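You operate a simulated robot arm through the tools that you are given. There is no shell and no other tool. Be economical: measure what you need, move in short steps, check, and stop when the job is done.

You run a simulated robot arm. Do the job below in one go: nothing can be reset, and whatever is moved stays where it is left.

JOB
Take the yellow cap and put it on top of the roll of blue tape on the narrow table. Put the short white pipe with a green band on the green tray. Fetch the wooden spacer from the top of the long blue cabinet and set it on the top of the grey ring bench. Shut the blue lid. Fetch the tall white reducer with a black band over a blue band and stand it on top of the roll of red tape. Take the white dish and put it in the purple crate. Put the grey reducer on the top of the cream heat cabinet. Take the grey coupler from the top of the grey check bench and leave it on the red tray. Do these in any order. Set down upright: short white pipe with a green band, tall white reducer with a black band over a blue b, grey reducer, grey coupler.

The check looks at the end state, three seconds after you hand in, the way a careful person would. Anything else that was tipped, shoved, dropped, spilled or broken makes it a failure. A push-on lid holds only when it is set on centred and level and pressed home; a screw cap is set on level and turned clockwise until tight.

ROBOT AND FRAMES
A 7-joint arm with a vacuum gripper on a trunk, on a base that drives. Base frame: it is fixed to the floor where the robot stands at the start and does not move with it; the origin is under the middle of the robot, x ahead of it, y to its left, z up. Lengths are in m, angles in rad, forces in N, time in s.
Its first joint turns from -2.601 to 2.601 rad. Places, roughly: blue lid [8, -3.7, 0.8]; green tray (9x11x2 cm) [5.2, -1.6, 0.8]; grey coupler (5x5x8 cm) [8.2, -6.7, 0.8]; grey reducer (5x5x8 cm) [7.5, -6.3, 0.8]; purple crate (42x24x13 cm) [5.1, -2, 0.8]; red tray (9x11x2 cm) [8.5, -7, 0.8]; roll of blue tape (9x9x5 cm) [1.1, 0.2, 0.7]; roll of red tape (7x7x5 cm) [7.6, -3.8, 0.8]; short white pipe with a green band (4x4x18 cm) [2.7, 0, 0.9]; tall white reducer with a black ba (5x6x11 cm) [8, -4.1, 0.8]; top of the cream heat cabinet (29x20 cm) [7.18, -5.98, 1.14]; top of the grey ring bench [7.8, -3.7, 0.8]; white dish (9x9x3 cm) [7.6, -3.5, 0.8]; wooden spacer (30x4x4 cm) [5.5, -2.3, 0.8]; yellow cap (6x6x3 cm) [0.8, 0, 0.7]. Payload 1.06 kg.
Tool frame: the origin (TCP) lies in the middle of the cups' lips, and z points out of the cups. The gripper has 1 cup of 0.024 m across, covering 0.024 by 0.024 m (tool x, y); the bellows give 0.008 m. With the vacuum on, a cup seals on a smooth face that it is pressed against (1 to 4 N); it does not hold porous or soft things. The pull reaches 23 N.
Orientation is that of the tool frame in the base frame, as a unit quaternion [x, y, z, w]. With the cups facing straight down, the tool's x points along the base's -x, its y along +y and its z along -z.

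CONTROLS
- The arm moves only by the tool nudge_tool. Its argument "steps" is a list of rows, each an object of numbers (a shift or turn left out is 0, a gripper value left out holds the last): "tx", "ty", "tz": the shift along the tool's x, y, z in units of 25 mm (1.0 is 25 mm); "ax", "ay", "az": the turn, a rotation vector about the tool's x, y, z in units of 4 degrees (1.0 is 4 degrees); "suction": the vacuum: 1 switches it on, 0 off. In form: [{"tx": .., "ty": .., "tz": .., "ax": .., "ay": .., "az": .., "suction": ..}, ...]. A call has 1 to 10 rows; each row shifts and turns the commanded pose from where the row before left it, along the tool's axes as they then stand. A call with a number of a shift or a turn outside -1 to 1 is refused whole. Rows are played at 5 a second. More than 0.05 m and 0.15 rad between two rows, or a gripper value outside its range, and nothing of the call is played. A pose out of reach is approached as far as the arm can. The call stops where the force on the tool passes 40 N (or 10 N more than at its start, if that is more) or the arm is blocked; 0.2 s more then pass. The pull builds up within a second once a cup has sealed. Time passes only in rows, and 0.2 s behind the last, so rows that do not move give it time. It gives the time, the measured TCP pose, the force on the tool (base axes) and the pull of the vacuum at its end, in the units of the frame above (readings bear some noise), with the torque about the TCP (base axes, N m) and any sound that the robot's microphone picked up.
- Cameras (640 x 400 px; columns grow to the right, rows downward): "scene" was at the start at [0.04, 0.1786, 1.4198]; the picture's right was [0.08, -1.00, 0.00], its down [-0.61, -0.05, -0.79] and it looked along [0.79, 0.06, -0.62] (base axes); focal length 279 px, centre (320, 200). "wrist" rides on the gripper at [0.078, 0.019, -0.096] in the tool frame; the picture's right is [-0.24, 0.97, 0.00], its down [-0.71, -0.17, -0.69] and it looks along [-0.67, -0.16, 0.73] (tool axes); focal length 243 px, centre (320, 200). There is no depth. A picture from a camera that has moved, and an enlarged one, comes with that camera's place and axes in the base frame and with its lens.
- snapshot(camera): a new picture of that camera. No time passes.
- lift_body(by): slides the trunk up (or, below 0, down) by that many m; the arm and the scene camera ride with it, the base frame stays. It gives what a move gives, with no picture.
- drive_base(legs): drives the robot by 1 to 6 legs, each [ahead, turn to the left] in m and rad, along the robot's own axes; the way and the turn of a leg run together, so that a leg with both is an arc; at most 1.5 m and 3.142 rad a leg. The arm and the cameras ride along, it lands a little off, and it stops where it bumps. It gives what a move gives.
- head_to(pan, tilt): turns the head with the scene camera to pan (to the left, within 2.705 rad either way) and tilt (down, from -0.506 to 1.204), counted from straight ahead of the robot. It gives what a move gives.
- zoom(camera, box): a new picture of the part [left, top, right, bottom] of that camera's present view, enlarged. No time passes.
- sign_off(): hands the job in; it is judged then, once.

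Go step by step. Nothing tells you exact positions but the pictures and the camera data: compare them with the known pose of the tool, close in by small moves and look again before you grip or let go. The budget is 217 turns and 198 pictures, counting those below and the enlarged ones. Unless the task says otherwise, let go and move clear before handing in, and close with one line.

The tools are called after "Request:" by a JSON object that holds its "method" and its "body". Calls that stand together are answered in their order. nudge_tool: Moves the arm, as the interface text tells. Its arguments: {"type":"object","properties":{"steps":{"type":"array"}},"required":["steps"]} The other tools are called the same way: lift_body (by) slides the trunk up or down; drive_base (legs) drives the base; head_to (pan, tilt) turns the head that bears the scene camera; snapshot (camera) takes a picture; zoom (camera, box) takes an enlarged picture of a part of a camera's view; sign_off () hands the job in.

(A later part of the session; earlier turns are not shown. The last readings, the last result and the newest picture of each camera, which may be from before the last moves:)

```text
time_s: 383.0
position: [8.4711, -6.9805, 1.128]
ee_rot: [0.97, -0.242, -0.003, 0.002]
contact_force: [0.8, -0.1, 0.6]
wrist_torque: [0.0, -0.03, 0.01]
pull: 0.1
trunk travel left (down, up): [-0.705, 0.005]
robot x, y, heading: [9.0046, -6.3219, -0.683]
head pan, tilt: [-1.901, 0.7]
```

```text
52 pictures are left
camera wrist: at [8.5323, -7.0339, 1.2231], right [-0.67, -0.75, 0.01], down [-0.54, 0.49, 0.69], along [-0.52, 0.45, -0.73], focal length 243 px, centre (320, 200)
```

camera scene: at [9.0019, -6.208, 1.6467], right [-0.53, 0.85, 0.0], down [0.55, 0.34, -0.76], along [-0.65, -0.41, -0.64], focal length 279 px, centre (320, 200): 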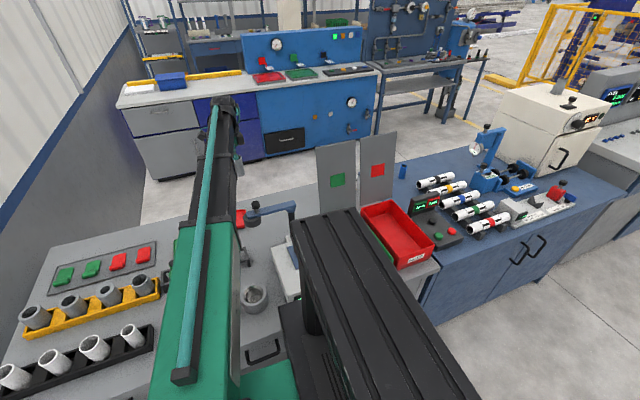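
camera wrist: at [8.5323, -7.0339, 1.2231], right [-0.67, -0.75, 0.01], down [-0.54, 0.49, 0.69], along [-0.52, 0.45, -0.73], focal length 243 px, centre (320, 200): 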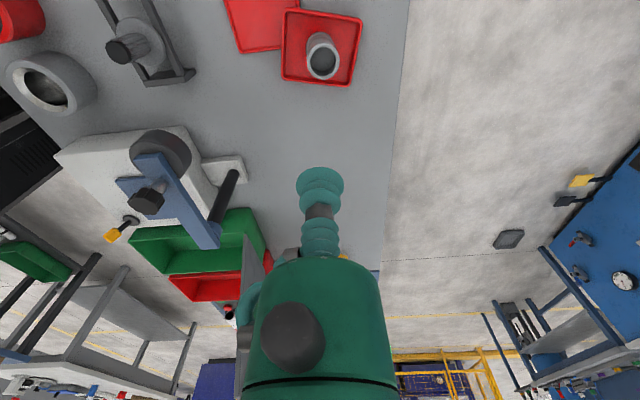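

The coupler stands in the red tray. Next is the dish. I'll swing the arm to the front and then reverse down the aisle.

Request:
{"method": "nudge_tool", "body": {"steps": [{"tx": 0.962, "ty": 0.186, "az": -0.414}, {"tx": 0.962, "ty": 0.186, "az": -0.414}, {"tx": 0.962, "ty": 0.186, "az": -0.414}, {"tx": 0.962, "ty": 0.186, "az": -0.414}, {"tx": 0.962, "ty": 0.186, "az": -0.414}, {"tx": 0.962, "ty": 0.186, "az": -0.414}, {"tx": 0.962, "ty": 0.186, "az": -0.414}, {"tx": 0.962, "ty": 0.186, "az": -0.414}, {"tx": 0.962, "ty": 0.186, "az": -0.414}, {"tx": 0.962, "ty": 0.186, "az": -0.414}]}}

Request:
{"method": "nudge_tool", "body": {"steps": [{"tx": 0.962, "ty": 0.186, "az": -0.414}, {"tx": 0.962, "ty": 0.186, "az": -0.414}, {"tx": 0.962, "ty": 0.186, "az": -0.414}, {"tx": 0.962, "ty": 0.186, "az": -0.414}, {"tx": 0.962, "ty": 0.186, "az": -0.414}, {"tx": 0.962, "ty": 0.186, "az": -0.414}, {"tx": 0.962, "ty": 0.186, "az": -0.414}, {"tx": 0.962, "ty": 0.186, "az": -0.414}, {"tx": 0.962, "ty": 0.186, "az": -0.414}, {"tx": 0.962, "ty": 0.186, "az": -0.414}]}}

Request:
{"method": "nudge_tool", "body": {"steps": [{"tx": 0.962, "ty": 0.186, "az": -0.414}, {"tx": 0.962, "ty": 0.186, "az": -0.414}, {"tx": 0.962, "ty": 0.186, "az": -0.414}, {"tx": 0.962, "ty": 0.186, "az": -0.414}, {"tx": 0.962, "ty": 0.186, "az": -0.414}, {"tx": 0.962, "ty": 0.186, "az": -0.414}, {"tx": 0.962, "ty": 0.186, "az": -0.414}, {"tx": 0.962, "ty": 0.186, "az": -0.414}, {"tx": 0.962, "ty": 0.186, "az": -0.414}, {"tx": 0.962, "ty": 0.186, "az": -0.414}]}}

Request:
{"method": "nudge_tool", "body": {"steps": [{"tx": 0.962, "ty": 0.186, "az": -0.414}, {"tx": 0.962, "ty": 0.186, "az": -0.414}, {"tx": 0.962, "ty": 0.186, "az": -0.414}, {"tx": 0.962, "ty": 0.186, "az": -0.414}, {"tx": 0.962, "ty": 0.186, "az": -0.414}, {"tx": 0.962, "ty": 0.186, "az": -0.414}, {"tx": 0.962, "ty": 0.186, "az": -0.414}, {"tx": 0.962, "ty": 0.186, "az": -0.414}, {"tx": 0.962, "ty": 0.186, "az": -0.414}, {"tx": 0.962, "ty": 0.186, "az": -0.414}]}}

Request:
{"method": "nudge_tool", "body": {"steps": [{"tx": 0.962, "ty": 0.186, "az": -0.414}, {"tx": 0.962, "ty": 0.186, "az": -0.414}, {"tx": 0.962, "ty": 0.186, "az": -0.414}, {"tx": 0.962, "ty": 0.186, "az": -0.414}, {"tx": 0.962, "ty": 0.186, "az": -0.414}, {"tx": 0.962, "ty": 0.186, "az": -0.414}, {"tx": 0.962, "ty": 0.186, "az": -0.414}, {"tx": 0.962, "ty": 0.186, "az": -0.414}, {"tx": 0.962, "ty": 0.186, "az": -0.414}, {"tx": 0.962, "ty": 0.186, "az": -0.414}]}}

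```text
time_s: 385.2
position: [8.6806, -7.1076, 1.1265]
ee_rot: [0.995, -0.1, -0.005, 0.002]
contact_force: [-0.1, -0.4, -0.5]
wrist_torque: [-0.02, -0.03, -0.03]
pull: 0.1
trunk travel left (down, up): [-0.705, 0.005]
robot x, y, heading: [9.0057, -6.3225, -0.686]
head pan, tilt: [-1.901, 0.7]
```

```text
time_s: 387.4
position: [8.9168, -7.1716, 1.1266]
ee_rot: [0.999, 0.045, -0.005, 0.001]
contact_force: [0.7, 0.0, 0.1]
wrist_torque: [0.03, 0.03, -0.05]
pull: 0.0
trunk travel left (down, up): [-0.705, 0.005]
robot x, y, heading: [9.0021, -6.3257, -0.68]
head pan, tilt: [-1.901, 0.7]
```

```text
time_s: 389.7
position: [9.1429, -7.1637, 1.1258]
ee_rot: [0.984, 0.18, -0.008, 0.001]
contact_force: [-20.5, 2.4, 4.4]
wrist_torque: [-0.31, -2.69, 0.22]
pull: 0.0
trunk travel left (down, up): [-0.705, 0.005]
robot x, y, heading: [9.0023, -6.3204, -0.693]
head pan, tilt: [-1.901, 0.7]
stopped in row 10: the force on the tool passed its limit at 45 N (the readings are from after the stop); the commanded pose is now the measured one
```

```text
time_s: 390.0
position: [9.1428, -7.1629, 1.1252]
ee_rot: [0.983, 0.181, -0.011, -0.001]
contact_force: [-21.7, 2.6, 4.6]
wrist_torque: [-0.27, -2.75, 0.24]
pull: 0.0
trunk travel left (down, up): [-0.705, 0.005]
robot x, y, heading: [9.0021, -6.3247, -0.698]
head pan, tilt: [-1.901, 0.7]
stopped in row 1: the force on the tool passed its limit at 48 N (the readings are from after the stop); the commanded pose is now the measured one
```

```text
time_s: 390.3
position: [9.1432, -7.1618, 1.1263]
ee_rot: [0.983, 0.182, -0.012, 0.0]
contact_force: [-17.8, 3.0, 4.3]
wrist_torque: [-0.25, -2.41, 0.22]
pull: 0.1
trunk travel left (down, up): [-0.705, 0.005]
robot x, y, heading: [9.0054, -6.3236, -0.708]
head pan, tilt: [-1.901, 0.7]
stopped in row 1: the force on the tool passed its limit at 48 N (the readings are from after the stop); the commanded pose is now the measured one
```

The camera side touched the end wall. I'll back off, raise the tool, reverse 0.55 m and then finish the swing.

Request:
{"method": "nudge_tool", "body": {"steps": [{"tx": -0.5}, {"tx": -1}, {"tx": -1}, {"tz": -1}, {"tz": -1}, {"tz": -0.6}]}}

Request:
{"method": "drive_base", "body": {"legs": [[-0.5, 0.03]]}}

Request:
{"method": "snapshot", "body": {"camera": "scene"}}

```text
time_s: 391.7
position: [9.0904, -7.1862, 1.1918]
ee_rot: [0.983, 0.183, -0.012, 0.0]
contact_force: [0.6, -0.9, -0.1]
wrist_torque: [0.0, -0.03, -0.02]
pull: 0.1
trunk travel left (down, up): [-0.705, 0.005]
robot x, y, heading: [9.0014, -6.3259, -0.7]
head pan, tilt: [-1.901, 0.7]
```

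```text
time_s: 394.6
position: [8.7331, -6.8661, 1.1912]
ee_rot: [0.98, 0.2, -0.012, -0.001]
contact_force: [0.0, -0.1, 0.8]
wrist_torque: [-0.02, -0.01, -0.02]
pull: 0.1
trunk travel left (down, up): [-0.705, 0.005]
robot x, y, heading: [8.6162, -6.0078, -0.664]
head pan, tilt: [-1.901, 0.7]
```

```text
51 pictures are left
camera scene: at [8.6116, -5.8911, 1.6466], right [-0.54, 0.84, 0.0], down [0.54, 0.35, -0.76], along [-0.64, -0.42, -0.64], focal length 279 px, centre (320, 200)
```

scene: 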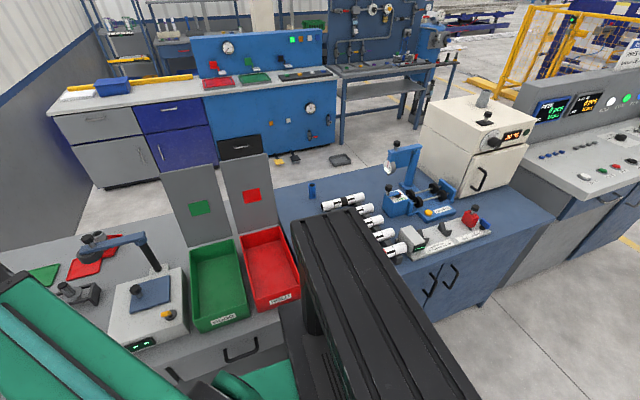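

Request:
{"method": "nudge_tool", "body": {"steps": [{"tx": 0.945, "ty": 0.259, "az": -0.405}, {"tx": 0.945, "ty": 0.259, "az": -0.405}, {"tx": 0.945, "ty": 0.259, "az": -0.405}, {"tx": 0.945, "ty": 0.259, "az": -0.405}, {"tx": 0.945, "ty": 0.259, "az": -0.405}, {"tx": 0.945, "ty": 0.259, "az": -0.405}, {"tx": 0.945, "ty": 0.259, "az": -0.405}, {"tx": 0.945, "ty": 0.259, "az": -0.405}, {"tx": 0.945, "ty": 0.259, "az": -0.405}, {"tx": 0.945, "ty": 0.259, "az": -0.405}]}}

Request:
{"method": "nudge_tool", "body": {"steps": [{"tx": 0.945, "ty": 0.259, "az": -0.405}, {"tx": 0.945, "ty": 0.259, "az": -0.405}, {"tx": 0.945, "ty": 0.259, "az": -0.405}, {"tx": 0.945, "ty": 0.259, "az": -0.405}, {"tx": 0.945, "ty": 0.259, "az": -0.405}, {"tx": 0.945, "ty": 0.259, "az": -0.405}, {"tx": 0.945, "ty": 0.259, "az": -0.405}, {"tx": 0.945, "ty": 0.259, "az": -0.405}, {"tx": 0.945, "ty": 0.259, "az": -0.405}, {"tx": 0.945, "ty": 0.259, "az": -0.405}]}}

Request:
{"method": "nudge_tool", "body": {"steps": [{"tx": 0.945, "ty": 0.259, "az": -0.405}, {"tx": 0.945, "ty": 0.259, "az": -0.405}, {"tx": 0.945, "ty": 0.259, "az": -0.405}, {"tx": 0.945, "ty": 0.259, "az": -0.405}, {"tx": 0.945, "ty": 0.259, "az": -0.405}, {"tx": 0.945, "ty": 0.259, "az": -0.405}, {"tx": 0.945, "ty": 0.259, "az": -0.405}, {"tx": 0.945, "ty": 0.259, "az": -0.405}]}}

```text
time_s: 396.8
position: [8.9695, -6.805, 1.1862]
ee_rot: [0.942, 0.335, -0.013, -0.003]
contact_force: [0.4, -0.2, 0.7]
wrist_torque: [0.0, 0.01, 0.01]
pull: 0.1
trunk travel left (down, up): [-0.705, 0.005]
robot x, y, heading: [8.6158, -6.0092, -0.668]
head pan, tilt: [-1.901, 0.7]
```

```text
time_s: 399.0
position: [9.1765, -6.6782, 1.1807]
ee_rot: [0.885, 0.466, -0.01, -0.003]
contact_force: [0.5, -0.1, -0.4]
wrist_torque: [0.02, -0.03, -0.01]
pull: 0.1
trunk travel left (down, up): [-0.705, 0.005]
robot x, y, heading: [8.6128, -6.0094, -0.664]
head pan, tilt: [-1.901, 0.7]
```

```text
time_s: 400.8
position: [9.3128, -6.5373, 1.1753]
ee_rot: [0.827, 0.562, -0.011, -0.004]
contact_force: [-0.2, -0.3, -0.3]
wrist_torque: [0.02, -0.03, 0.0]
pull: 0.1
trunk travel left (down, up): [-0.705, 0.005]
robot x, y, heading: [8.6168, -6.0097, -0.668]
head pan, tilt: [-1.901, 0.7]
```

Request:
{"method": "drive_base", "body": {"legs": [[-0.5, -0.225], [-1.43, 0], [-0.5, 0.22]]}}

```text
time_s: 413.1
position: [7.6999, -4.714, 1.1768]
ee_rot: [0.828, 0.561, -0.011, -0.005]
contact_force: [0.7, 0.5, -0.3]
wrist_torque: [-0.01, -0.04, 0.02]
pull: 0.0
trunk travel left (down, up): [-0.705, 0.005]
robot x, y, heading: [7.0043, -4.1819, -0.666]
head pan, tilt: [-1.901, 0.7]
```

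Request:
{"method": "nudge_tool", "body": {"steps": [{"tx": 0.945, "ty": 0.26, "az": -0.402}, {"tx": 0.945, "ty": 0.26, "az": -0.402}, {"tx": 0.945, "ty": 0.26, "az": -0.402}, {"tx": 0.945, "ty": 0.26, "az": -0.402}, {"tx": 0.945, "ty": 0.26, "az": -0.402}, {"tx": 0.945, "ty": 0.26, "az": -0.402}, {"tx": 0.945, "ty": 0.26, "az": -0.402}, {"tx": 0.945, "ty": 0.26, "az": -0.402}, {"tx": 0.945, "ty": 0.26, "az": -0.402}, {"tx": 0.945, "ty": 0.26, "az": -0.402}]}}

Request:
{"method": "nudge_tool", "body": {"steps": [{"tx": 0.945, "ty": 0.26, "az": -0.402}, {"tx": 0.945, "ty": 0.26, "az": -0.402}, {"tx": 0.945, "ty": 0.26, "az": -0.402}, {"tx": 0.945, "ty": 0.26, "az": -0.402}, {"tx": 0.945, "ty": 0.26, "az": -0.402}, {"tx": 0.945, "ty": 0.26, "az": -0.402}, {"tx": 0.945, "ty": 0.26, "az": -0.402}, {"tx": 0.945, "ty": 0.26, "az": -0.402}, {"tx": 0.945, "ty": 0.26, "az": -0.402}, {"tx": 0.945, "ty": 0.26, "az": -0.402}]}}

Request:
{"method": "nudge_tool", "body": {"steps": [{"tx": 0.945, "ty": 0.26, "az": -0.402}, {"tx": 0.945, "ty": 0.26, "az": -0.402}, {"tx": 0.945, "ty": 0.26, "az": -0.402}, {"tx": 0.945, "ty": 0.26, "az": -0.402}, {"tx": 0.945, "ty": 0.26, "az": -0.402}, {"tx": 0.945, "ty": 0.26, "az": -0.402}, {"tx": 0.945, "ty": 0.26, "az": -0.402}, {"tx": 0.945, "ty": 0.26, "az": -0.402}, {"tx": 0.945, "ty": 0.26, "az": -0.402}, {"tx": 0.945, "ty": 0.26, "az": -0.402}]}}

Request:
{"method": "head_to", "body": {"pan": 1.55, "tilt": 0.65}}

Request:
{"method": "snapshot", "body": {"camera": "scene"}}

```text
time_s: 415.3
position: [7.8235, -4.5008, 1.1733]
ee_rot: [0.741, 0.672, -0.01, -0.007]
contact_force: [0.1, 0.4, -0.3]
wrist_torque: [0.01, -0.01, 0.0]
pull: 0.1
trunk travel left (down, up): [-0.705, 0.005]
robot x, y, heading: [7.0045, -4.1833, -0.667]
head pan, tilt: [-1.901, 0.7]
```

```text
time_s: 417.5
position: [7.8799, -4.2632, 1.1685]
ee_rot: [0.639, 0.769, -0.009, -0.007]
contact_force: [0.6, -0.2, 0.3]
wrist_torque: [0.0, -0.01, -0.03]
pull: 0.0
trunk travel left (down, up): [-0.705, 0.005]
robot x, y, heading: [7.0084, -4.1816, -0.662]
head pan, tilt: [-1.901, 0.7]
```

```text
time_s: 419.7
position: [7.8711, -4.0211, 1.169]
ee_rot: [0.526, 0.851, -0.008, -0.009]
contact_force: [0.3, 0.1, 0.1]
wrist_torque: [0.0, -0.03, 0.01]
pull: 0.1
trunk travel left (down, up): [-0.705, 0.005]
robot x, y, heading: [7.0055, -4.1829, -0.667]
head pan, tilt: [-1.901, 0.7]
```

```text
time_s: 422.6
position: [7.8715, -4.0217, 1.1677]
ee_rot: [0.526, 0.851, -0.007, -0.008]
contact_force: [1.2, 0.2, -0.7]
wrist_torque: [0.03, 0.02, 0.03]
pull: 0.1
trunk travel left (down, up): [-0.705, 0.005]
robot x, y, heading: [7.001, -4.1823, -0.669]
head pan, tilt: [1.55, 0.649]
```

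```text
50 pictures are left
camera scene: at [7.1275, -3.9534, 1.6509], right [0.77, -0.64, 0.0], down [-0.38, -0.47, -0.8], along [0.51, 0.61, -0.6], focal length 279 px, centre (320, 200)
```

scene: 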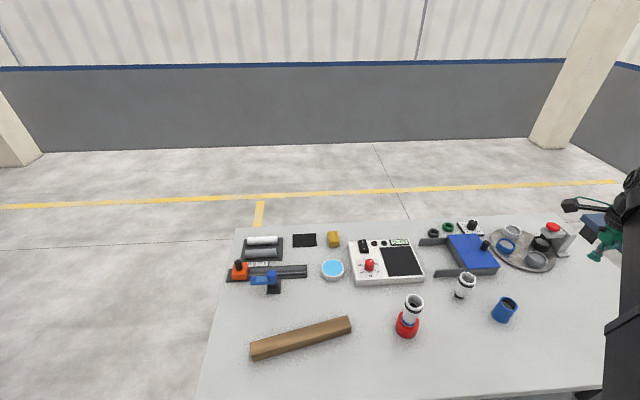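

Everything on the bench stands correctly. I'll continue the swing to the dish at (7.591, -3.467).

Request:
{"method": "nudge_tool", "body": {"steps": [{"tx": 0.945, "ty": 0.26, "az": -0.402}, {"tx": 0.945, "ty": 0.26, "az": -0.402}, {"tx": 0.945, "ty": 0.26, "az": -0.402}, {"tx": 0.945, "ty": 0.26, "az": -0.402}, {"tx": 0.945, "ty": 0.26, "az": -0.402}, {"tx": 0.945, "ty": 0.26, "az": -0.402}, {"tx": 0.945, "ty": 0.26, "az": -0.402}, {"tx": 0.945, "ty": 0.26, "az": -0.402}, {"tx": 0.945, "ty": 0.26, "az": -0.402}, {"tx": 0.945, "ty": 0.26, "az": -0.402}]}}

Request:
{"method": "nudge_tool", "body": {"steps": [{"tx": 0.945, "ty": 0.26, "az": -0.402}, {"tx": 0.945, "ty": 0.26, "az": -0.402}, {"tx": 0.945, "ty": 0.26, "az": -0.402}, {"tx": 0.945, "ty": 0.26, "az": -0.402}, {"tx": 0.945, "ty": 0.26, "az": -0.402}, {"tx": 0.945, "ty": 0.26, "az": -0.402}, {"tx": 0.945, "ty": 0.26, "az": -0.402}, {"tx": 0.945, "ty": 0.26, "az": -0.402}, {"tx": 0.945, "ty": 0.26, "az": -0.402}, {"tx": 0.945, "ty": 0.26, "az": -0.402}]}}

Request:
{"method": "nudge_tool", "body": {"steps": [{"tx": 0.945, "ty": 0.26, "az": -0.402}, {"tx": 0.945, "ty": 0.26, "az": -0.402}, {"tx": 0.945, "ty": 0.26, "az": -0.402}]}}

Request:
{"method": "snapshot", "body": {"camera": "wrist"}}

```text
time_s: 424.8
position: [7.7929, -3.7893, 1.169]
ee_rot: [0.401, 0.916, -0.005, -0.01]
contact_force: [-0.1, -0.3, -0.2]
wrist_torque: [0.01, -0.01, 0.0]
pull: 0.0
trunk travel left (down, up): [-0.705, 0.005]
robot x, y, heading: [7.0038, -4.1843, -0.667]
head pan, tilt: [1.55, 0.649]
```

```text
time_s: 427.0
position: [7.6555, -3.5875, 1.1737]
ee_rot: [0.27, 0.963, -0.006, -0.01]
contact_force: [0.0, -0.5, 0.4]
wrist_torque: [0.02, 0.0, -0.02]
pull: 0.0
trunk travel left (down, up): [-0.705, 0.005]
robot x, y, heading: [7.0049, -4.1844, -0.67]
head pan, tilt: [1.55, 0.649]
```

```text
time_s: 427.8
position: [7.6033, -3.538, 1.1735]
ee_rot: [0.229, 0.973, -0.004, -0.011]
contact_force: [0.0, -0.3, -0.7]
wrist_torque: [0.0, -0.05, 0.0]
pull: 0.0
trunk travel left (down, up): [-0.705, 0.005]
robot x, y, heading: [7.0063, -4.1835, -0.669]
head pan, tilt: [1.55, 0.649]
```

```text
49 pictures are left
camera wrist: at [7.5435, -3.4859, 1.2696], right [0.64, 0.77, -0.02], down [0.57, -0.47, 0.67], along [0.51, -0.44, -0.74], focal length 243 px, centre (320, 200)
```

wrist: 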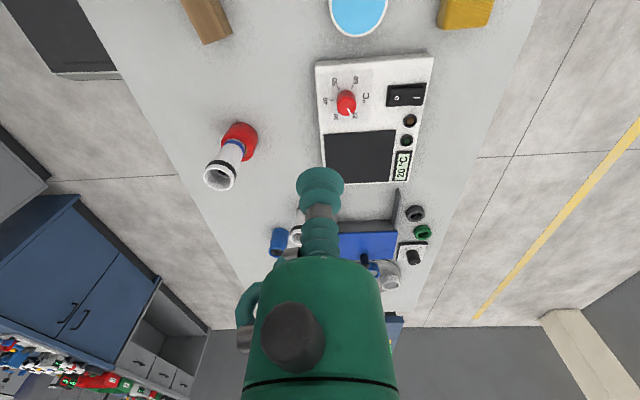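

Request:
{"method": "nudge_tool", "body": {"steps": [{"tx": 0.77, "ty": 0.8, "ax": -0.18, "ay": -0.28}, {"tx": 0.77, "ty": 0.8}, {"ty": 0.76}, {"tz": 1}, {"tz": 1}, {"tz": 1}, {"tz": 1}, {"tz": 1}, {"tz": 1}, {"tz": 1}]}}

Request:
{"method": "nudge_tool", "body": {"steps": [{"tz": 1}, {"tz": 1}]}}

Request:
{"method": "snapshot", "body": {"camera": "wrist"}}

```text
time_s: 430.0
position: [7.5961, -3.467, 0.9974]
ee_rot: [0.228, 0.974, -0.001, -0.001]
contact_force: [0.5, 0.7, 0.3]
wrist_torque: [0.01, 0.02, -0.02]
pull: 0.1
trunk travel left (down, up): [-0.705, 0.005]
robot x, y, heading: [7.0074, -4.1826, -0.672]
head pan, tilt: [1.55, 0.649]
```

```text
time_s: 430.6
position: [7.596, -3.4663, 0.9473]
ee_rot: [0.228, 0.974, 0.0, 0.0]
contact_force: [-0.7, -0.1, -0.2]
wrist_torque: [0.0, 0.02, 0.02]
pull: 0.1
trunk travel left (down, up): [-0.705, 0.005]
robot x, y, heading: [7.0039, -4.1823, -0.673]
head pan, tilt: [1.55, 0.649]
```

```text
48 pictures are left
camera wrist: at [7.5346, -3.4147, 1.0434], right [0.64, 0.77, 0.0], down [0.56, -0.47, 0.69], along [0.52, -0.44, -0.73], focal length 243 px, centre (320, 200)
```

wrist: 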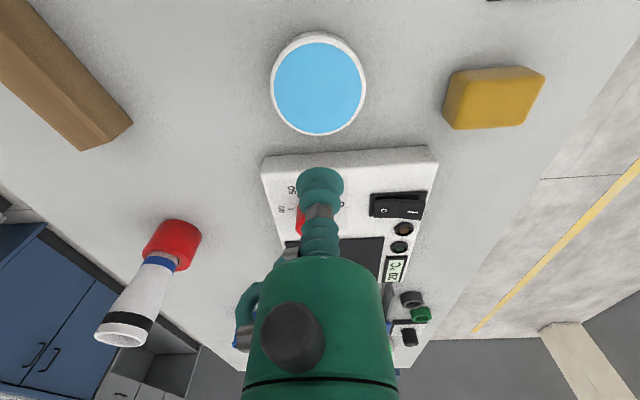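

Request:
{"method": "nudge_tool", "body": {"steps": [{"tx": 0.42}, {"tz": 1, "suction": 1}, {"tz": 1}, {"tz": 1}, {"tz": 0.6}, {"tz": 0.2}, {"tz": 0.2}, {}]}}

Request:
{"method": "nudge_tool", "body": {"steps": [{"tz": 0.15}, {"tz": 0.15}, {"tz": 0.12}, {}, {}]}}

```text
time_s: 432.4
position: [7.586, -3.4627, 0.8486]
ee_rot: [0.228, 0.974, -0.001, 0.0]
contact_force: [-0.4, -0.1, -0.7]
wrist_torque: [0.02, -0.03, 0.01]
pull: 0.1
trunk travel left (down, up): [-0.705, 0.005]
robot x, y, heading: [7.0017, -4.1858, -0.666]
head pan, tilt: [1.55, 0.649]
```

```text
time_s: 433.6
position: [7.5859, -3.463, 0.8367]
ee_rot: [0.228, 0.974, -0.001, -0.001]
contact_force: [0.3, -0.4, -0.4]
wrist_torque: [-0.02, 0.03, -0.04]
pull: 0.0
trunk travel left (down, up): [-0.705, 0.005]
robot x, y, heading: [7.0032, -4.1834, -0.67]
head pan, tilt: [1.55, 0.649]
```

Request:
{"method": "nudge_tool", "body": {"steps": [{"tz": 0.12}, {"tz": 0.12}, {"tz": 0.12}, {}, {}]}}

Request:
{"method": "zoom", "body": {"camera": "wrist", "box": [220, 80, 420, 230]}}

```text
time_s: 434.8
position: [7.585, -3.4633, 0.8286]
ee_rot: [0.228, 0.974, -0.001, 0.0]
contact_force: [0.6, 0.8, 0.5]
wrist_torque: [0.02, -0.01, 0.02]
pull: 22.2
trunk travel left (down, up): [-0.705, 0.005]
robot x, y, heading: [7.0044, -4.1868, -0.667]
head pan, tilt: [1.55, 0.649]
```

```text
2.67 times, centred on (320, 155) of wrist
camera zoom: at [7.5237, -3.4108, 0.9233], right [0.64, 0.77, 0.0], down [0.56, -0.47, 0.69], along [0.52, -0.44, -0.73], focal length 647 px, centre (320, 320)
```

zoom: 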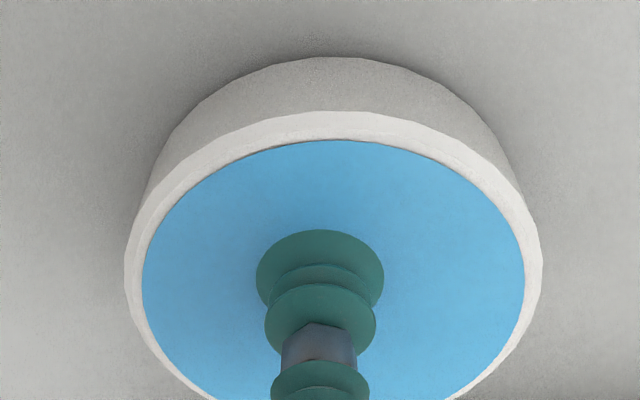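

Sealed on the dish. I'll lift it level, retract it towards the robot and raise it.

Request:
{"method": "nudge_tool", "body": {"steps": [{"tz": -0.4}, {"tz": -0.8}, {"tz": -1}, {"tz": -1}, {"tz": -1}, {"tz": -1}, {"tz": -1}, {"tz": -1}, {"tz": -1}, {"tz": -1}]}}

Request:
{"method": "nudge_tool", "body": {"steps": [{"tz": -1}, {"tz": -1}, {"tz": -1}, {"tz": -1}, {"tz": -0.5, "ty": -1, "tx": 0.22}, {"tz": -0.5, "ty": -1, "tx": 0.22}, {"tz": -0.5, "ty": -1, "tx": 0.22}, {"tz": -0.5, "ty": -1, "tx": 0.22}, {"ty": -1, "tx": 0.22}, {"ty": -1, "tx": 0.22}]}}

Request:
{"method": "nudge_tool", "body": {"steps": [{"ty": -1, "tx": 0.22}, {"ty": -1, "tx": 0.22}, {"ty": -1, "tx": 0.22}, {"ty": -1, "tx": 0.22}, {"ty": -1, "tx": 0.22}]}}

Request:
{"method": "drive_base", "body": {"legs": [[-1.03, 0]]}}

```text
time_s: 437.0
position: [7.5869, -3.4631, 1.0574]
ee_rot: [0.228, 0.974, 0.0, 0.0]
contact_force: [-1.0, -0.4, -4.2]
wrist_torque: [0.05, 0.04, 0.03]
pull: 22.9
trunk travel left (down, up): [-0.705, 0.005]
robot x, y, heading: [7.0014, -4.1845, -0.672]
head pan, tilt: [1.55, 0.649]
```

```text
time_s: 439.2
position: [7.4883, -3.5839, 1.2102]
ee_rot: [0.229, 0.973, 0.0, 0.0]
contact_force: [0.1, -0.4, -4.8]
wrist_torque: [0.02, 0.06, -0.01]
pull: 22.9
trunk travel left (down, up): [-0.705, 0.005]
robot x, y, heading: [7.0019, -4.178, -0.673]
head pan, tilt: [1.55, 0.649]
```

```text
time_s: 440.4
position: [7.4077, -3.6821, 1.2087]
ee_rot: [0.229, 0.974, -0.001, 0.0]
contact_force: [-1.0, -0.2, -6.0]
wrist_torque: [0.03, 0.04, 0.0]
pull: 23.1
trunk travel left (down, up): [-0.705, 0.005]
robot x, y, heading: [7.0064, -4.1883, -0.666]
head pan, tilt: [1.55, 0.649]
```

```text
time_s: 445.7
position: [6.5882, -3.0391, 1.2082]
ee_rot: [0.224, 0.975, -0.001, 0.0]
contact_force: [-0.3, 0.6, -5.0]
wrist_torque: [0.02, 0.07, 0.0]
pull: 23.6
trunk travel left (down, up): [-0.705, 0.005]
robot x, y, heading: [6.1865, -3.5458, -0.662]
head pan, tilt: [1.55, 0.649]
```

Request:
{"method": "drive_base", "body": {"legs": [[0, 1.9], [1.5, 0], [0.25, 0], [0, 1.23]]}}

Request:
{"method": "head_to", "body": {"pan": 0.7, "tilt": 0.5}}

Request:
{"method": "snapshot", "body": {"camera": "scene"}}

```text
time_s: 462.0
position: [6.3845, -2.4071, 1.21]
ee_rot: [0.97, -0.242, 0.0, -0.001]
contact_force: [0.4, -0.8, -5.0]
wrist_torque: [-0.02, -0.02, -0.01]
pull: 22.8
trunk travel left (down, up): [-0.705, 0.005]
robot x, y, heading: [6.8032, -1.9161, 2.446]
head pan, tilt: [1.55, 0.649]
```

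```text
time_s: 463.2
position: [6.3828, -2.4063, 1.2097]
ee_rot: [0.97, -0.243, 0.001, -0.001]
contact_force: [0.6, 0.8, -5.4]
wrist_torque: [-0.02, -0.04, 0.01]
pull: 23.2
trunk travel left (down, up): [-0.705, 0.005]
robot x, y, heading: [6.8041, -1.9184, 2.441]
head pan, tilt: [0.7, 0.499]
```

```text
46 pictures are left
camera scene: at [6.6359, -2.0747, 1.6643], right [0.0, 1.0, 0.0], down [0.48, 0.0, -0.88], along [-0.88, 0.0, -0.48], focal length 279 px, centre (320, 200)
```

scene: 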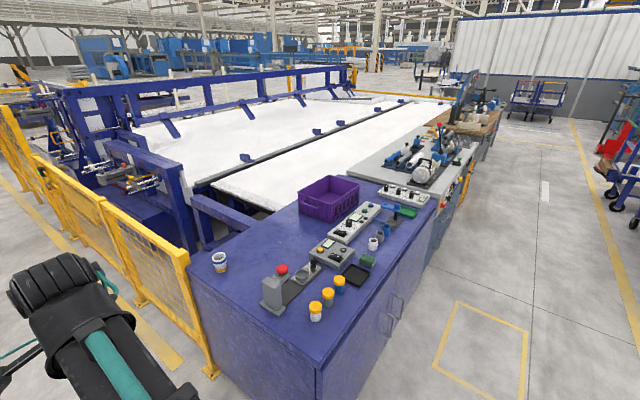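

The cabinet, crate and green tray are ahead on my left. I'll drive alongside.

Request:
{"method": "drive_base", "body": {"legs": [[0, 0.23], [0.7, 0], [0.65, -0.2]]}}

Request:
{"method": "head_to", "body": {"pan": 1.5, "tilt": 0.65}}

Request:
{"method": "snapshot", "body": {"camera": "scene"}}

```text
time_s: 471.1
position: [5.2129, -1.7613, 1.2088]
ee_rot: [0.975, -0.224, 0.0, -0.001]
contact_force: [1.1, 0.2, -5.4]
wrist_torque: [-0.01, -0.07, 0.01]
pull: 22.8
trunk travel left (down, up): [-0.705, 0.005]
robot x, y, heading: [5.6161, -1.2552, 2.481]
head pan, tilt: [0.7, 0.499]
```

```text
time_s: 472.2
position: [5.2136, -1.7623, 1.2107]
ee_rot: [0.974, -0.225, 0.001, -0.001]
contact_force: [0.8, -0.7, -5.1]
wrist_torque: [-0.03, -0.07, -0.01]
pull: 23.3
trunk travel left (down, up): [-0.705, 0.005]
robot x, y, heading: [5.6157, -1.256, 2.485]
head pan, tilt: [1.499, 0.649]
```

```text
45 pictures are left
camera scene: at [5.4877, -1.4822, 1.6509], right [-0.74, 0.67, 0.0], down [0.4, 0.45, -0.8], along [-0.53, -0.59, -0.6], focal length 279 px, centre (320, 200)
```

scene: 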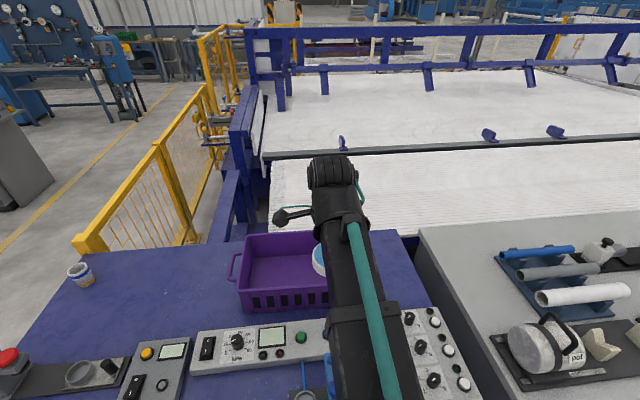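

The crate centre is at about (5.10, -1.985). I'll move over it at height and look inside.

Request:
{"method": "nudge_tool", "body": {"steps": [{"ty": 1}, {"ty": 1}, {"ty": 1}, {"ty": 1}, {"ty": 1}, {"ty": 1}, {"ty": 1}, {"ty": 1}, {"ty": 1}, {"ty": 1, "tx": -0.2}]}}

Request:
{"method": "nudge_tool", "body": {"steps": [{"tz": 1}, {"tz": 1}, {"tz": 1}, {"tz": 1}]}}

Request:
{"method": "snapshot", "body": {"camera": "wrist"}}

```text
time_s: 474.4
position: [5.0994, -1.9852, 1.2079]
ee_rot: [0.975, -0.224, 0.0, -0.001]
contact_force: [0.5, 0.3, -5.1]
wrist_torque: [-0.01, -0.03, 0.02]
pull: 23.3
trunk travel left (down, up): [-0.705, 0.005]
robot x, y, heading: [5.6154, -1.2573, 2.48]
head pan, tilt: [1.499, 0.649]
```

```text
time_s: 475.4
position: [5.0996, -1.9836, 1.1083]
ee_rot: [0.975, -0.224, -0.001, 0.0]
contact_force: [0.5, -0.9, -5.3]
wrist_torque: [-0.02, -0.06, 0.0]
pull: 23.3
trunk travel left (down, up): [-0.705, 0.005]
robot x, y, heading: [5.6141, -1.261, 2.478]
head pan, tilt: [1.499, 0.649]
```

```text
44 pictures are left
camera wrist: at [5.1616, -2.0356, 1.2034], right [-0.64, -0.77, 0.0], down [-0.56, 0.46, 0.69], along [-0.53, 0.44, -0.73], focal length 243 px, centre (320, 200)
```

wrist: 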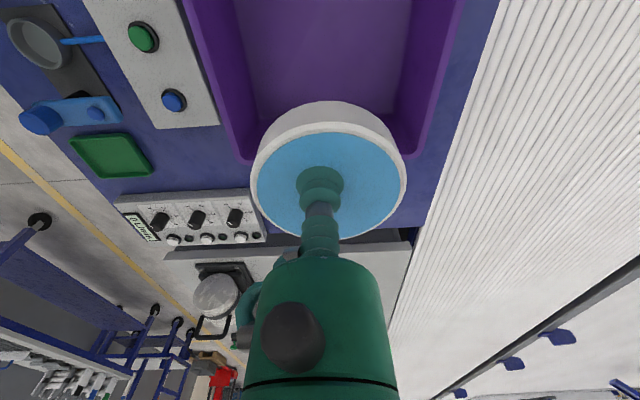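

I'll shift about 6 cm along the crate, towards its middle, then lower.

Request:
{"method": "nudge_tool", "body": {"steps": [{"tx": 0.8, "ty": 0.1}, {"tx": 0.8, "ty": 0.1}, {"tx": 0.7, "ty": 0.1}, {"tz": 1}, {"tz": 1}, {"tz": 1}, {"tz": 1}]}}

Request:
{"method": "snapshot", "body": {"camera": "wrist"}}

```text
time_s: 477.0
position: [5.1483, -2.018, 1.0098]
ee_rot: [0.974, -0.224, 0.0, -0.001]
contact_force: [-0.3, 0.6, -5.0]
wrist_torque: [0.01, -0.04, -0.01]
pull: 22.8
trunk travel left (down, up): [-0.705, 0.005]
robot x, y, heading: [5.6192, -1.2584, 2.482]
head pan, tilt: [1.499, 0.649]
```

```text
43 pictures are left
camera wrist: at [5.2111, -2.0691, 1.1043], right [-0.64, -0.77, 0.0], down [-0.56, 0.46, 0.69], along [-0.53, 0.44, -0.73], focal length 243 px, centre (320, 200)
```

wrist: 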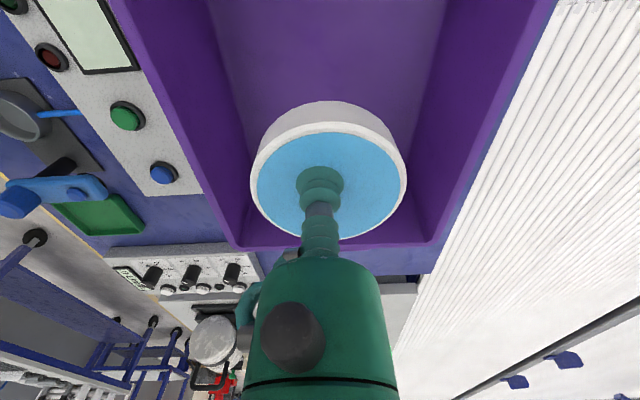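

Request:
{"method": "nudge_tool", "body": {"steps": [{"tz": 1}, {"tz": 1}, {"tz": 1}, {"tz": 1}, {"tz": 1}, {"tz": 0.6}, {"tz": 0.2}]}}

Request:
{"method": "nudge_tool", "body": {"steps": [{"tz": 0.2}, {"tz": 0.15}, {"tz": 0.15}, {}]}}

```text
time_s: 478.6
position: [5.1484, -2.0166, 0.8628]
ee_rot: [0.974, -0.225, 0.0, -0.001]
contact_force: [-0.2, 1.0, -4.1]
wrist_torque: [-0.03, -0.06, 0.02]
pull: 22.9
trunk travel left (down, up): [-0.705, 0.005]
robot x, y, heading: [5.6126, -1.2565, 2.482]
head pan, tilt: [1.499, 0.649]
```

```text
time_s: 479.6
position: [5.148, -2.0171, 0.851]
ee_rot: [0.974, -0.224, 0.0, -0.001]
contact_force: [-0.2, -1.0, -5.0]
wrist_torque: [0.0, -0.08, -0.02]
pull: 22.7
trunk travel left (down, up): [-0.705, 0.005]
robot x, y, heading: [5.614, -1.2583, 2.478]
head pan, tilt: [1.499, 0.649]
```

Request:
{"method": "nudge_tool", "body": {"steps": [{"tz": 0.15}, {"tz": 0.12}, {"tz": 0.12}, {}]}}

Request:
{"method": "nudge_tool", "body": {"steps": [{"tz": 0.1}, {"tz": 0.1}, {}]}}

```text
time_s: 480.6
position: [5.147, -2.0176, 0.8412]
ee_rot: [0.975, -0.224, 0.0, -0.002]
contact_force: [0.0, 0.1, -4.8]
wrist_torque: [-0.03, -0.06, 0.01]
pull: 22.9
trunk travel left (down, up): [-0.705, 0.005]
robot x, y, heading: [5.6187, -1.2562, 2.482]
head pan, tilt: [1.499, 0.649]
```

```text
time_s: 481.4
position: [5.1488, -2.0179, 0.8372]
ee_rot: [0.975, -0.224, 0.0, 0.0]
contact_force: [0.2, 0.1, -4.6]
wrist_torque: [0.02, -0.03, -0.03]
pull: 23.1
trunk travel left (down, up): [-0.705, 0.005]
robot x, y, heading: [5.6187, -1.2564, 2.48]
head pan, tilt: [1.499, 0.649]
```

Request:
{"method": "nudge_tool", "body": {"steps": [{"tz": 0.1}, {"tz": 0.1}, {"tz": 0.1}, {}]}}

```text
time_s: 482.4
position: [5.149, -2.0162, 0.8314]
ee_rot: [0.974, -0.225, -0.001, 0.002]
contact_force: [0.8, -4.2, 10.2]
wrist_torque: [0.01, 0.08, -0.01]
pull: 22.9
trunk travel left (down, up): [-0.705, 0.005]
robot x, y, heading: [5.6142, -1.2568, 2.482]
head pan, tilt: [1.499, 0.649]
```

Contact. I'll release, then rise.

Request:
{"method": "nudge_tool", "body": {"steps": [{"tz": -0.06, "suction": 0}, {}, {}, {}, {}, {"tz": -0.3}, {"tz": -0.7}, {"tz": -1}, {"tz": -1}, {"tz": -1}]}}

Request:
{"method": "nudge_tool", "body": {"steps": [{"tz": -1}, {"tz": -1}, {"tz": -1}, {"tz": -1}, {"tz": -1}, {"tz": -1}, {"tz": -1}, {"tz": -1}]}}

Request:
{"method": "snapshot", "body": {"camera": "wrist"}}

```text
time_s: 484.6
position: [5.1498, -2.0158, 0.9323]
ee_rot: [0.974, -0.225, -0.001, -0.001]
contact_force: [-1.0, -0.5, -0.2]
wrist_torque: [-0.01, -0.01, 0.04]
pull: 0.1
trunk travel left (down, up): [-0.705, 0.005]
robot x, y, heading: [5.6141, -1.2552, 2.482]
head pan, tilt: [1.499, 0.649]
```

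```text
time_s: 486.4
position: [5.1485, -2.0175, 1.1315]
ee_rot: [0.975, -0.224, 0.0, 0.0]
contact_force: [-0.4, -0.1, 0.3]
wrist_torque: [0.02, 0.03, 0.01]
pull: 0.1
trunk travel left (down, up): [-0.705, 0.005]
robot x, y, heading: [5.6149, -1.2566, 2.481]
head pan, tilt: [1.499, 0.649]
```

```text
42 pictures are left
camera wrist: at [5.2101, -2.0683, 1.2276], right [-0.64, -0.77, 0.0], down [-0.56, 0.46, 0.69], along [-0.53, 0.44, -0.73], focal length 243 px, centre (320, 200)
```

wrist: 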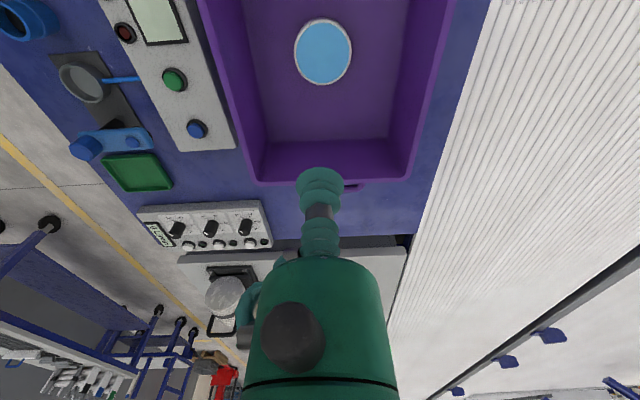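

The dish sits flat in the crate, and the green tray is at (5.218, -1.584). Now for the pipe: it may have an inner disc too. I'll retract the arm and drive back to the wooden bench.

Request:
{"method": "nudge_tool", "body": {"steps": [{"ty": -1, "tx": 0.1}, {"ty": -1, "tx": 0.1}, {"ty": -1, "tx": 0.1}, {"ty": -1, "tx": 0.1}, {"ty": -1, "tx": 0.1}, {"ty": -1, "tx": 0.1}, {"ty": -1, "tx": 0.1}, {"ty": -1, "tx": 0.1}, {"ty": -1, "tx": 0.1}, {"ty": -1, "tx": 0.1}]}}

Request:
{"method": "drive_base", "body": {"legs": [[0, -0.04], [1.5, 0.01], [1.4, 0.02]]}}

Request:
{"method": "head_to", "body": {"pan": 1.5, "tilt": 0.65}}

Request:
{"method": "snapshot", "body": {"camera": "scene"}}

```text
time_s: 488.6
position: [5.2825, -1.8037, 1.1317]
ee_rot: [0.975, -0.224, 0.0, -0.001]
contact_force: [0.1, -0.7, -0.3]
wrist_torque: [0.01, -0.01, -0.02]
pull: 0.0
trunk travel left (down, up): [-0.705, 0.005]
robot x, y, heading: [5.6163, -1.2575, 2.484]
head pan, tilt: [1.499, 0.649]
```

```text
time_s: 503.0
position: [3.0443, 0.0425, 1.1316]
ee_rot: [0.973, -0.232, 0.0, -0.001]
contact_force: [0.2, 0.1, 0.6]
wrist_torque: [-0.03, 0.02, 0.01]
pull: 0.1
trunk travel left (down, up): [-0.705, 0.005]
robot x, y, heading: [3.3882, 0.5845, 2.464]
head pan, tilt: [1.499, 0.649]
```

```text
time_s: 503.6
position: [3.0436, 0.0421, 1.1323]
ee_rot: [0.973, -0.233, 0.0, -0.001]
contact_force: [1.5, -0.3, -0.2]
wrist_torque: [-0.01, 0.01, 0.03]
pull: 0.1
trunk travel left (down, up): [-0.705, 0.005]
robot x, y, heading: [3.3826, 0.5857, 2.463]
head pan, tilt: [1.499, 0.649]
```

```text
41 pictures are left
camera scene: at [3.2556, 0.3618, 1.6509], right [-0.73, 0.68, 0.0], down [0.41, 0.44, -0.8], along [-0.54, -0.58, -0.6], focal length 279 px, centre (320, 200)
```

scene: 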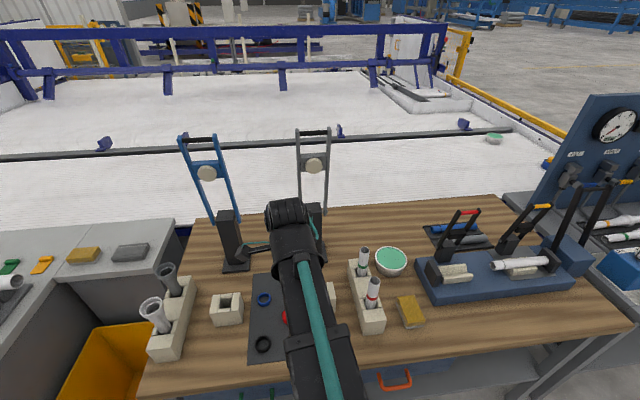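

Request:
{"method": "zoom", "body": {"camera": "scene", "box": [330, 230, 410, 290]}}

```text
6.67 times, centred on (370, 260) of scene
camera zoom: at [3.2556, 0.3618, 1.6509], right [-0.73, 0.68, 0.0], down [0.41, 0.44, -0.8], along [-0.54, -0.58, -0.6], focal length 1861 px, centre (-13, -200)
```

zoom: 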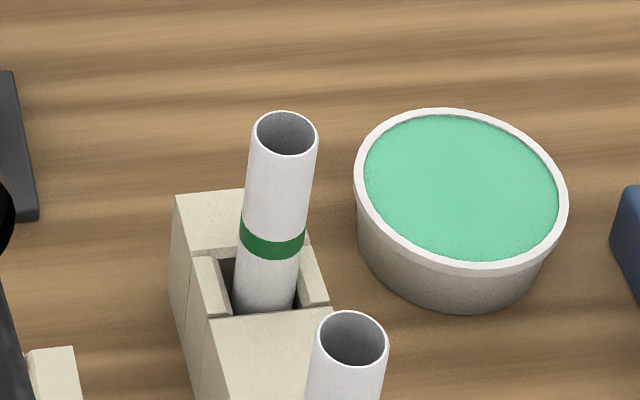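

The pipe stands upright at about (2.735, 0.003) and its bore is dark grey inside. I'll move over it and look straight in.

Request:
{"method": "nudge_tool", "body": {"steps": [{"tx": -0.936, "ty": 0.635}, {"tx": -0.936, "ty": 0.635}, {"tx": -0.936, "ty": 0.635}, {"tx": -0.936, "ty": 0.635}, {"tx": -0.936, "ty": 0.635}, {"tx": -0.936, "ty": 0.635}, {"tx": -0.936, "ty": 0.635}, {"tx": -0.936, "ty": 0.635}, {"tx": -0.936, "ty": 0.635}, {"tx": -0.5, "ty": 0.635}]}}

Request:
{"method": "zoom", "body": {"camera": "wrist", "box": [220, 0, 420, 150]}}

```text
time_s: 505.8
position: [2.7734, 0.0034, 1.1311]
ee_rot: [0.973, -0.233, 0.0, 0.0]
contact_force: [-0.3, 0.0, 0.8]
wrist_torque: [-0.01, -0.03, 0.0]
pull: 0.0
trunk travel left (down, up): [-0.705, 0.005]
robot x, y, heading: [3.3864, 0.5844, 2.461]
head pan, tilt: [1.499, 0.649]
```

```text
2.67 times, centred on (320, 75) of wrist
camera zoom: at [2.8342, -0.0502, 1.2263], right [-0.65, -0.76, 0.0], down [-0.55, 0.47, 0.69], along [-0.52, 0.45, -0.73], focal length 647 px, centre (320, 533)
```

zoom: 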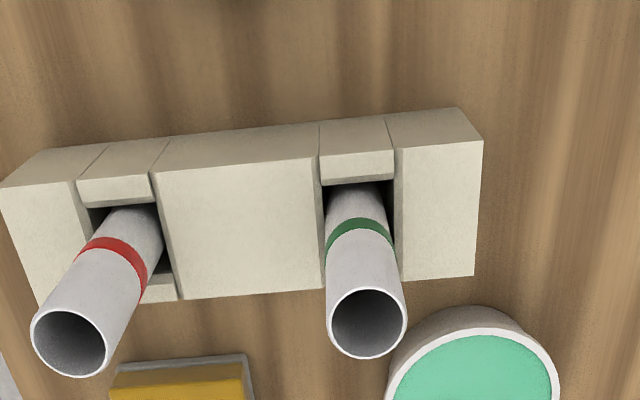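

Request:
{"method": "nudge_tool", "body": {"steps": [{"tx": -0.76, "ty": 0.24}, {"tx": -0.76, "ty": 0.24}, {"tz": 1}, {"tz": 1}, {"tz": 1}]}}

Request:
{"method": "zoom", "body": {"camera": "wrist", "box": [240, 60, 400, 180]}}

```text
time_s: 507.0
position: [2.7316, 0.0077, 1.0564]
ee_rot: [0.972, -0.233, 0.0, 0.0]
contact_force: [0.8, -0.6, -0.6]
wrist_torque: [0.05, -0.02, -0.01]
pull: 0.0
trunk travel left (down, up): [-0.705, 0.005]
robot x, y, heading: [3.3878, 0.5862, 2.465]
head pan, tilt: [1.499, 0.649]
```

```text
3.33 times, centred on (320, 120) of wrist
camera zoom: at [2.7938, -0.0443, 1.1517], right [-0.65, -0.76, 0.0], down [-0.55, 0.47, 0.69], along [-0.52, 0.45, -0.73], focal length 809 px, centre (320, 467)
```

zoom: 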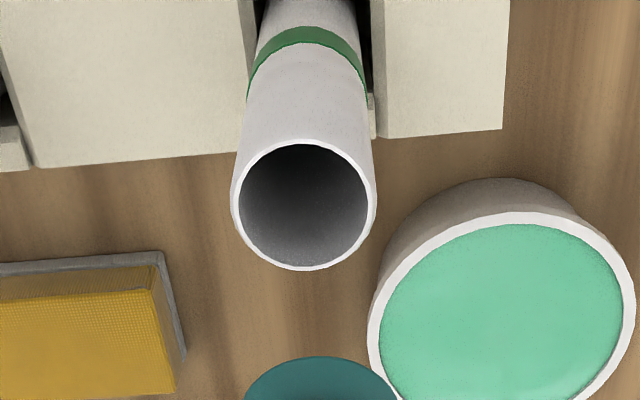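

The bore shows no inner disc so far. I'll place the camera almost directly above it and look straight down before deciding how to lift this one.

Request:
{"method": "nudge_tool", "body": {"steps": [{"tx": -0.9, "ty": -0.25}, {"tx": -0.9, "ty": -0.25}, {"tx": -0.9, "ty": -0.25}]}}

Request:
{"method": "zoom", "body": {"camera": "wrist", "box": [270, 0, 370, 75]}}

```text
time_s: 507.8
position: [2.6805, 0.0555, 1.0561]
ee_rot: [0.973, -0.232, 0.001, -0.001]
contact_force: [0.3, 0.8, -0.1]
wrist_torque: [0.03, 0.03, -0.03]
pull: 0.1
trunk travel left (down, up): [-0.705, 0.005]
robot x, y, heading: [3.3888, 0.585, 2.462]
head pan, tilt: [1.499, 0.649]
```

```text
5.33 times, centred on (320, 38) of wrist
camera zoom: at [2.7424, 0.0029, 1.1517], right [-0.65, -0.76, 0.0], down [-0.55, 0.47, 0.69], along [-0.52, 0.45, -0.73], focal length 1294 px, centre (320, 1067)
```

zoom: 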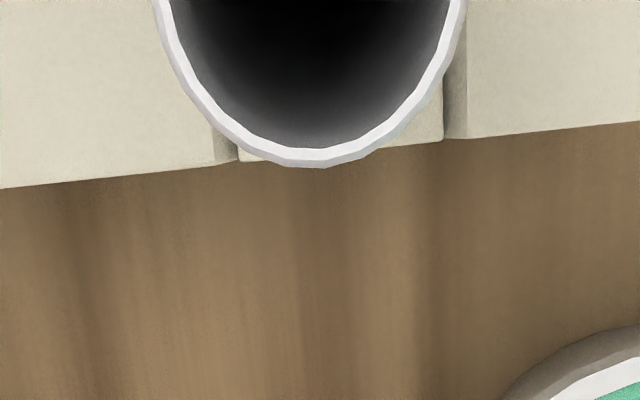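

The tube is fully open, so only its side offers a face. My earlier tries pressed harder than the 1–4 N window, so I'll retry with a gentle, aligned press. First I'll move to a standoff and turn the tool so the camera ends up on top.

Request:
{"method": "nudge_tool", "body": {"steps": [{"tz": -1}, {"tz": -1}, {"tz": -0.8, "tx": -0.3, "ty": -1}, {"tx": -0.3, "ty": -1}, {"tx": -0.3, "ty": -1}, {"tx": -0.3, "ty": -1}, {"tx": -0.3, "ty": -1}, {"ty": -0.9}]}}

Request:
{"method": "nudge_tool", "body": {"steps": [{"az": 1}, {"az": 1}, {"az": 1}, {"az": 1}, {"az": 1}, {"az": 1}, {"az": 1}, {"az": 1}, {"az": 1}, {"az": 1}]}}

Request:
{"method": "nudge_tool", "body": {"steps": [{"az": 1}, {"az": 1}, {"az": 1}, {"az": 1}, {"ay": 1}, {"ay": 1}, {"ay": 1}, {"ay": 1}, {"ay": 1}, {"ay": 1}]}}

```text
time_s: 509.6
position: [2.717, 0.2038, 1.1269]
ee_rot: [0.973, -0.232, 0.0, 0.0]
contact_force: [0.0, -0.7, 0.0]
wrist_torque: [-0.01, 0.03, -0.01]
pull: 0.0
trunk travel left (down, up): [-0.705, 0.005]
robot x, y, heading: [3.3867, 0.5848, 2.466]
head pan, tilt: [1.499, 0.649]
```

```text
time_s: 511.8
position: [2.715, 0.2047, 1.1282]
ee_rot: [0.834, -0.552, -0.001, 0.0]
contact_force: [0.7, 0.1, -0.1]
wrist_torque: [-0.01, 0.05, -0.02]
pull: 0.0
trunk travel left (down, up): [-0.705, 0.005]
robot x, y, heading: [3.3908, 0.5847, 2.466]
head pan, tilt: [1.499, 0.649]
```

```text
time_s: 514.0
position: [2.7159, 0.2056, 1.1278]
ee_rot: [0.733, -0.647, 0.155, 0.137]
contact_force: [0.4, -0.5, -0.2]
wrist_torque: [0.01, -0.01, -0.01]
pull: 0.0
trunk travel left (down, up): [-0.705, 0.005]
robot x, y, heading: [3.3857, 0.5871, 2.466]
head pan, tilt: [1.499, 0.649]
```

Request:
{"method": "nudge_tool", "body": {"steps": [{"ay": 1}, {"ay": 1}, {"ay": 1}, {"ay": 1}, {"ay": 1}, {"ay": 1}, {"ay": 1}, {"ay": 1}, {"ay": 1}, {"ay": 1}]}}

Request:
{"method": "nudge_tool", "body": {"steps": [{"ay": 1}, {"ay": 1}, {"ay": 1}, {"ay": 1}, {"ay": 1}, {"ay": 0.4}]}}

Request:
{"method": "snapshot", "body": {"camera": "wrist"}}

```text
time_s: 516.2
position: [2.7146, 0.2057, 1.1282]
ee_rot: [0.636, -0.561, 0.397, 0.35]
contact_force: [0.3, -0.2, 0.0]
wrist_torque: [0.0, 0.02, -0.01]
pull: 0.1
trunk travel left (down, up): [-0.705, 0.005]
robot x, y, heading: [3.3876, 0.5876, 2.469]
head pan, tilt: [1.499, 0.649]
```

```text
time_s: 517.6
position: [2.7153, 0.2054, 1.1276]
ee_rot: [0.55, -0.485, 0.51, 0.45]
contact_force: [0.0, -0.3, -0.2]
wrist_torque: [0.0, 0.02, -0.03]
pull: 0.1
trunk travel left (down, up): [-0.705, 0.005]
robot x, y, heading: [3.3878, 0.5905, 2.465]
head pan, tilt: [1.499, 0.649]
```

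```text
36 pictures are left
camera wrist: at [2.6852, 0.2909, 1.2118], right [-0.97, -0.1, -0.23], down [0.08, 0.75, -0.65], along [0.24, -0.65, -0.72], focal length 243 px, centre (320, 200)
```

wrist: 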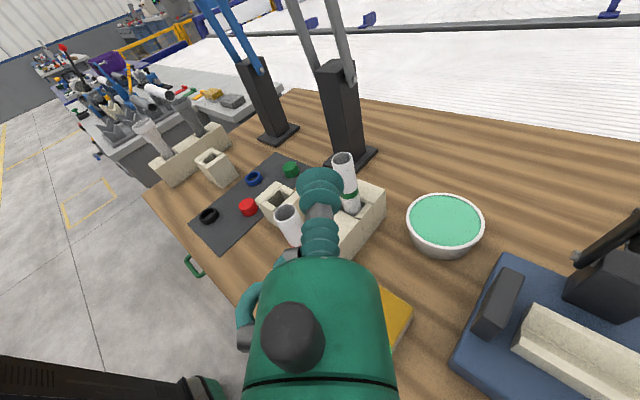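

The view is clear now, with the tool level and the camera above. I'll lower to grip height, shift slightly and close in.

Request:
{"method": "nudge_tool", "body": {"steps": [{"tx": -1, "ty": 0.24}, {"tx": -1}, {"tx": -1}, {"tx": -1}, {"tx": -1}, {"tx": -1}, {"tx": -0.6}, {"tz": 1}, {"tz": 1}, {"tz": 1}]}}

Request:
{"method": "nudge_tool", "body": {"steps": [{"tz": 1}, {"tz": 1}, {"tz": 0.6}]}}

Request:
{"method": "zoom", "body": {"camera": "wrist", "box": [220, 80, 420, 230]}}

```text
time_s: 519.8
position: [2.7168, 0.1424, 0.957]
ee_rot: [0.55, -0.486, 0.509, 0.45]
contact_force: [-0.1, 0.1, 0.0]
wrist_torque: [0.03, 0.01, 0.0]
pull: 0.1
trunk travel left (down, up): [-0.705, 0.005]
robot x, y, heading: [3.3869, 0.5861, 2.462]
head pan, tilt: [1.499, 0.649]
```

```text
time_s: 520.6
position: [2.7241, 0.0767, 0.9533]
ee_rot: [0.55, -0.485, 0.51, 0.449]
contact_force: [0.3, 0.8, 0.9]
wrist_torque: [-0.03, -0.05, -0.02]
pull: 0.0
trunk travel left (down, up): [-0.705, 0.005]
robot x, y, heading: [3.3865, 0.5828, 2.466]
head pan, tilt: [1.499, 0.649]
```

```text
2.67 times, centred on (320, 155) of wrist
camera zoom: at [2.6946, 0.163, 1.0373], right [-0.97, -0.1, -0.23], down [0.08, 0.75, -0.65], along [0.24, -0.65, -0.72], focal length 647 px, centre (320, 320)
```

zoom: 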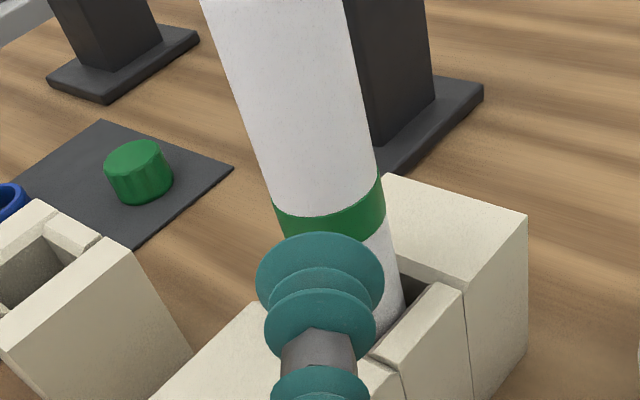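

Well aligned. I'll close the last 5 cm gently with the vacuum on, staying within 1–4 N.

Request:
{"method": "nudge_tool", "body": {"steps": [{"tz": 0.8, "suction": 1}, {"tz": 0.6}, {"tz": 0.2}, {"tz": 0.15}, {"tz": 0.1}, {}]}}

Request:
{"method": "zoom", "body": {"camera": "wrist", "box": [220, 80, 420, 230]}}

```text
time_s: 522.0
position: [2.7307, 0.0322, 0.9485]
ee_rot: [0.55, -0.487, 0.508, 0.449]
contact_force: [0.7, 0.1, 0.2]
wrist_torque: [-0.02, -0.01, -0.06]
pull: 0.1
trunk travel left (down, up): [-0.705, 0.005]
robot x, y, heading: [3.3887, 0.5845, 2.464]
head pan, tilt: [1.499, 0.649]
```

```text
2.67 times, centred on (320, 155) of wrist
camera zoom: at [2.7011, 0.1181, 1.0331], right [-0.97, -0.1, -0.23], down [0.08, 0.75, -0.65], along [0.24, -0.65, -0.72], focal length 647 px, centre (320, 320)
```

zoom: 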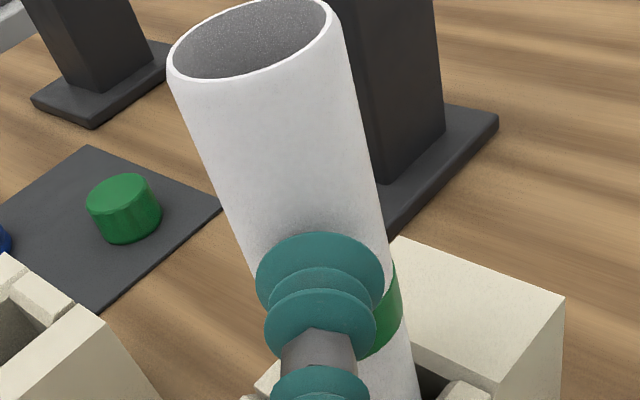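

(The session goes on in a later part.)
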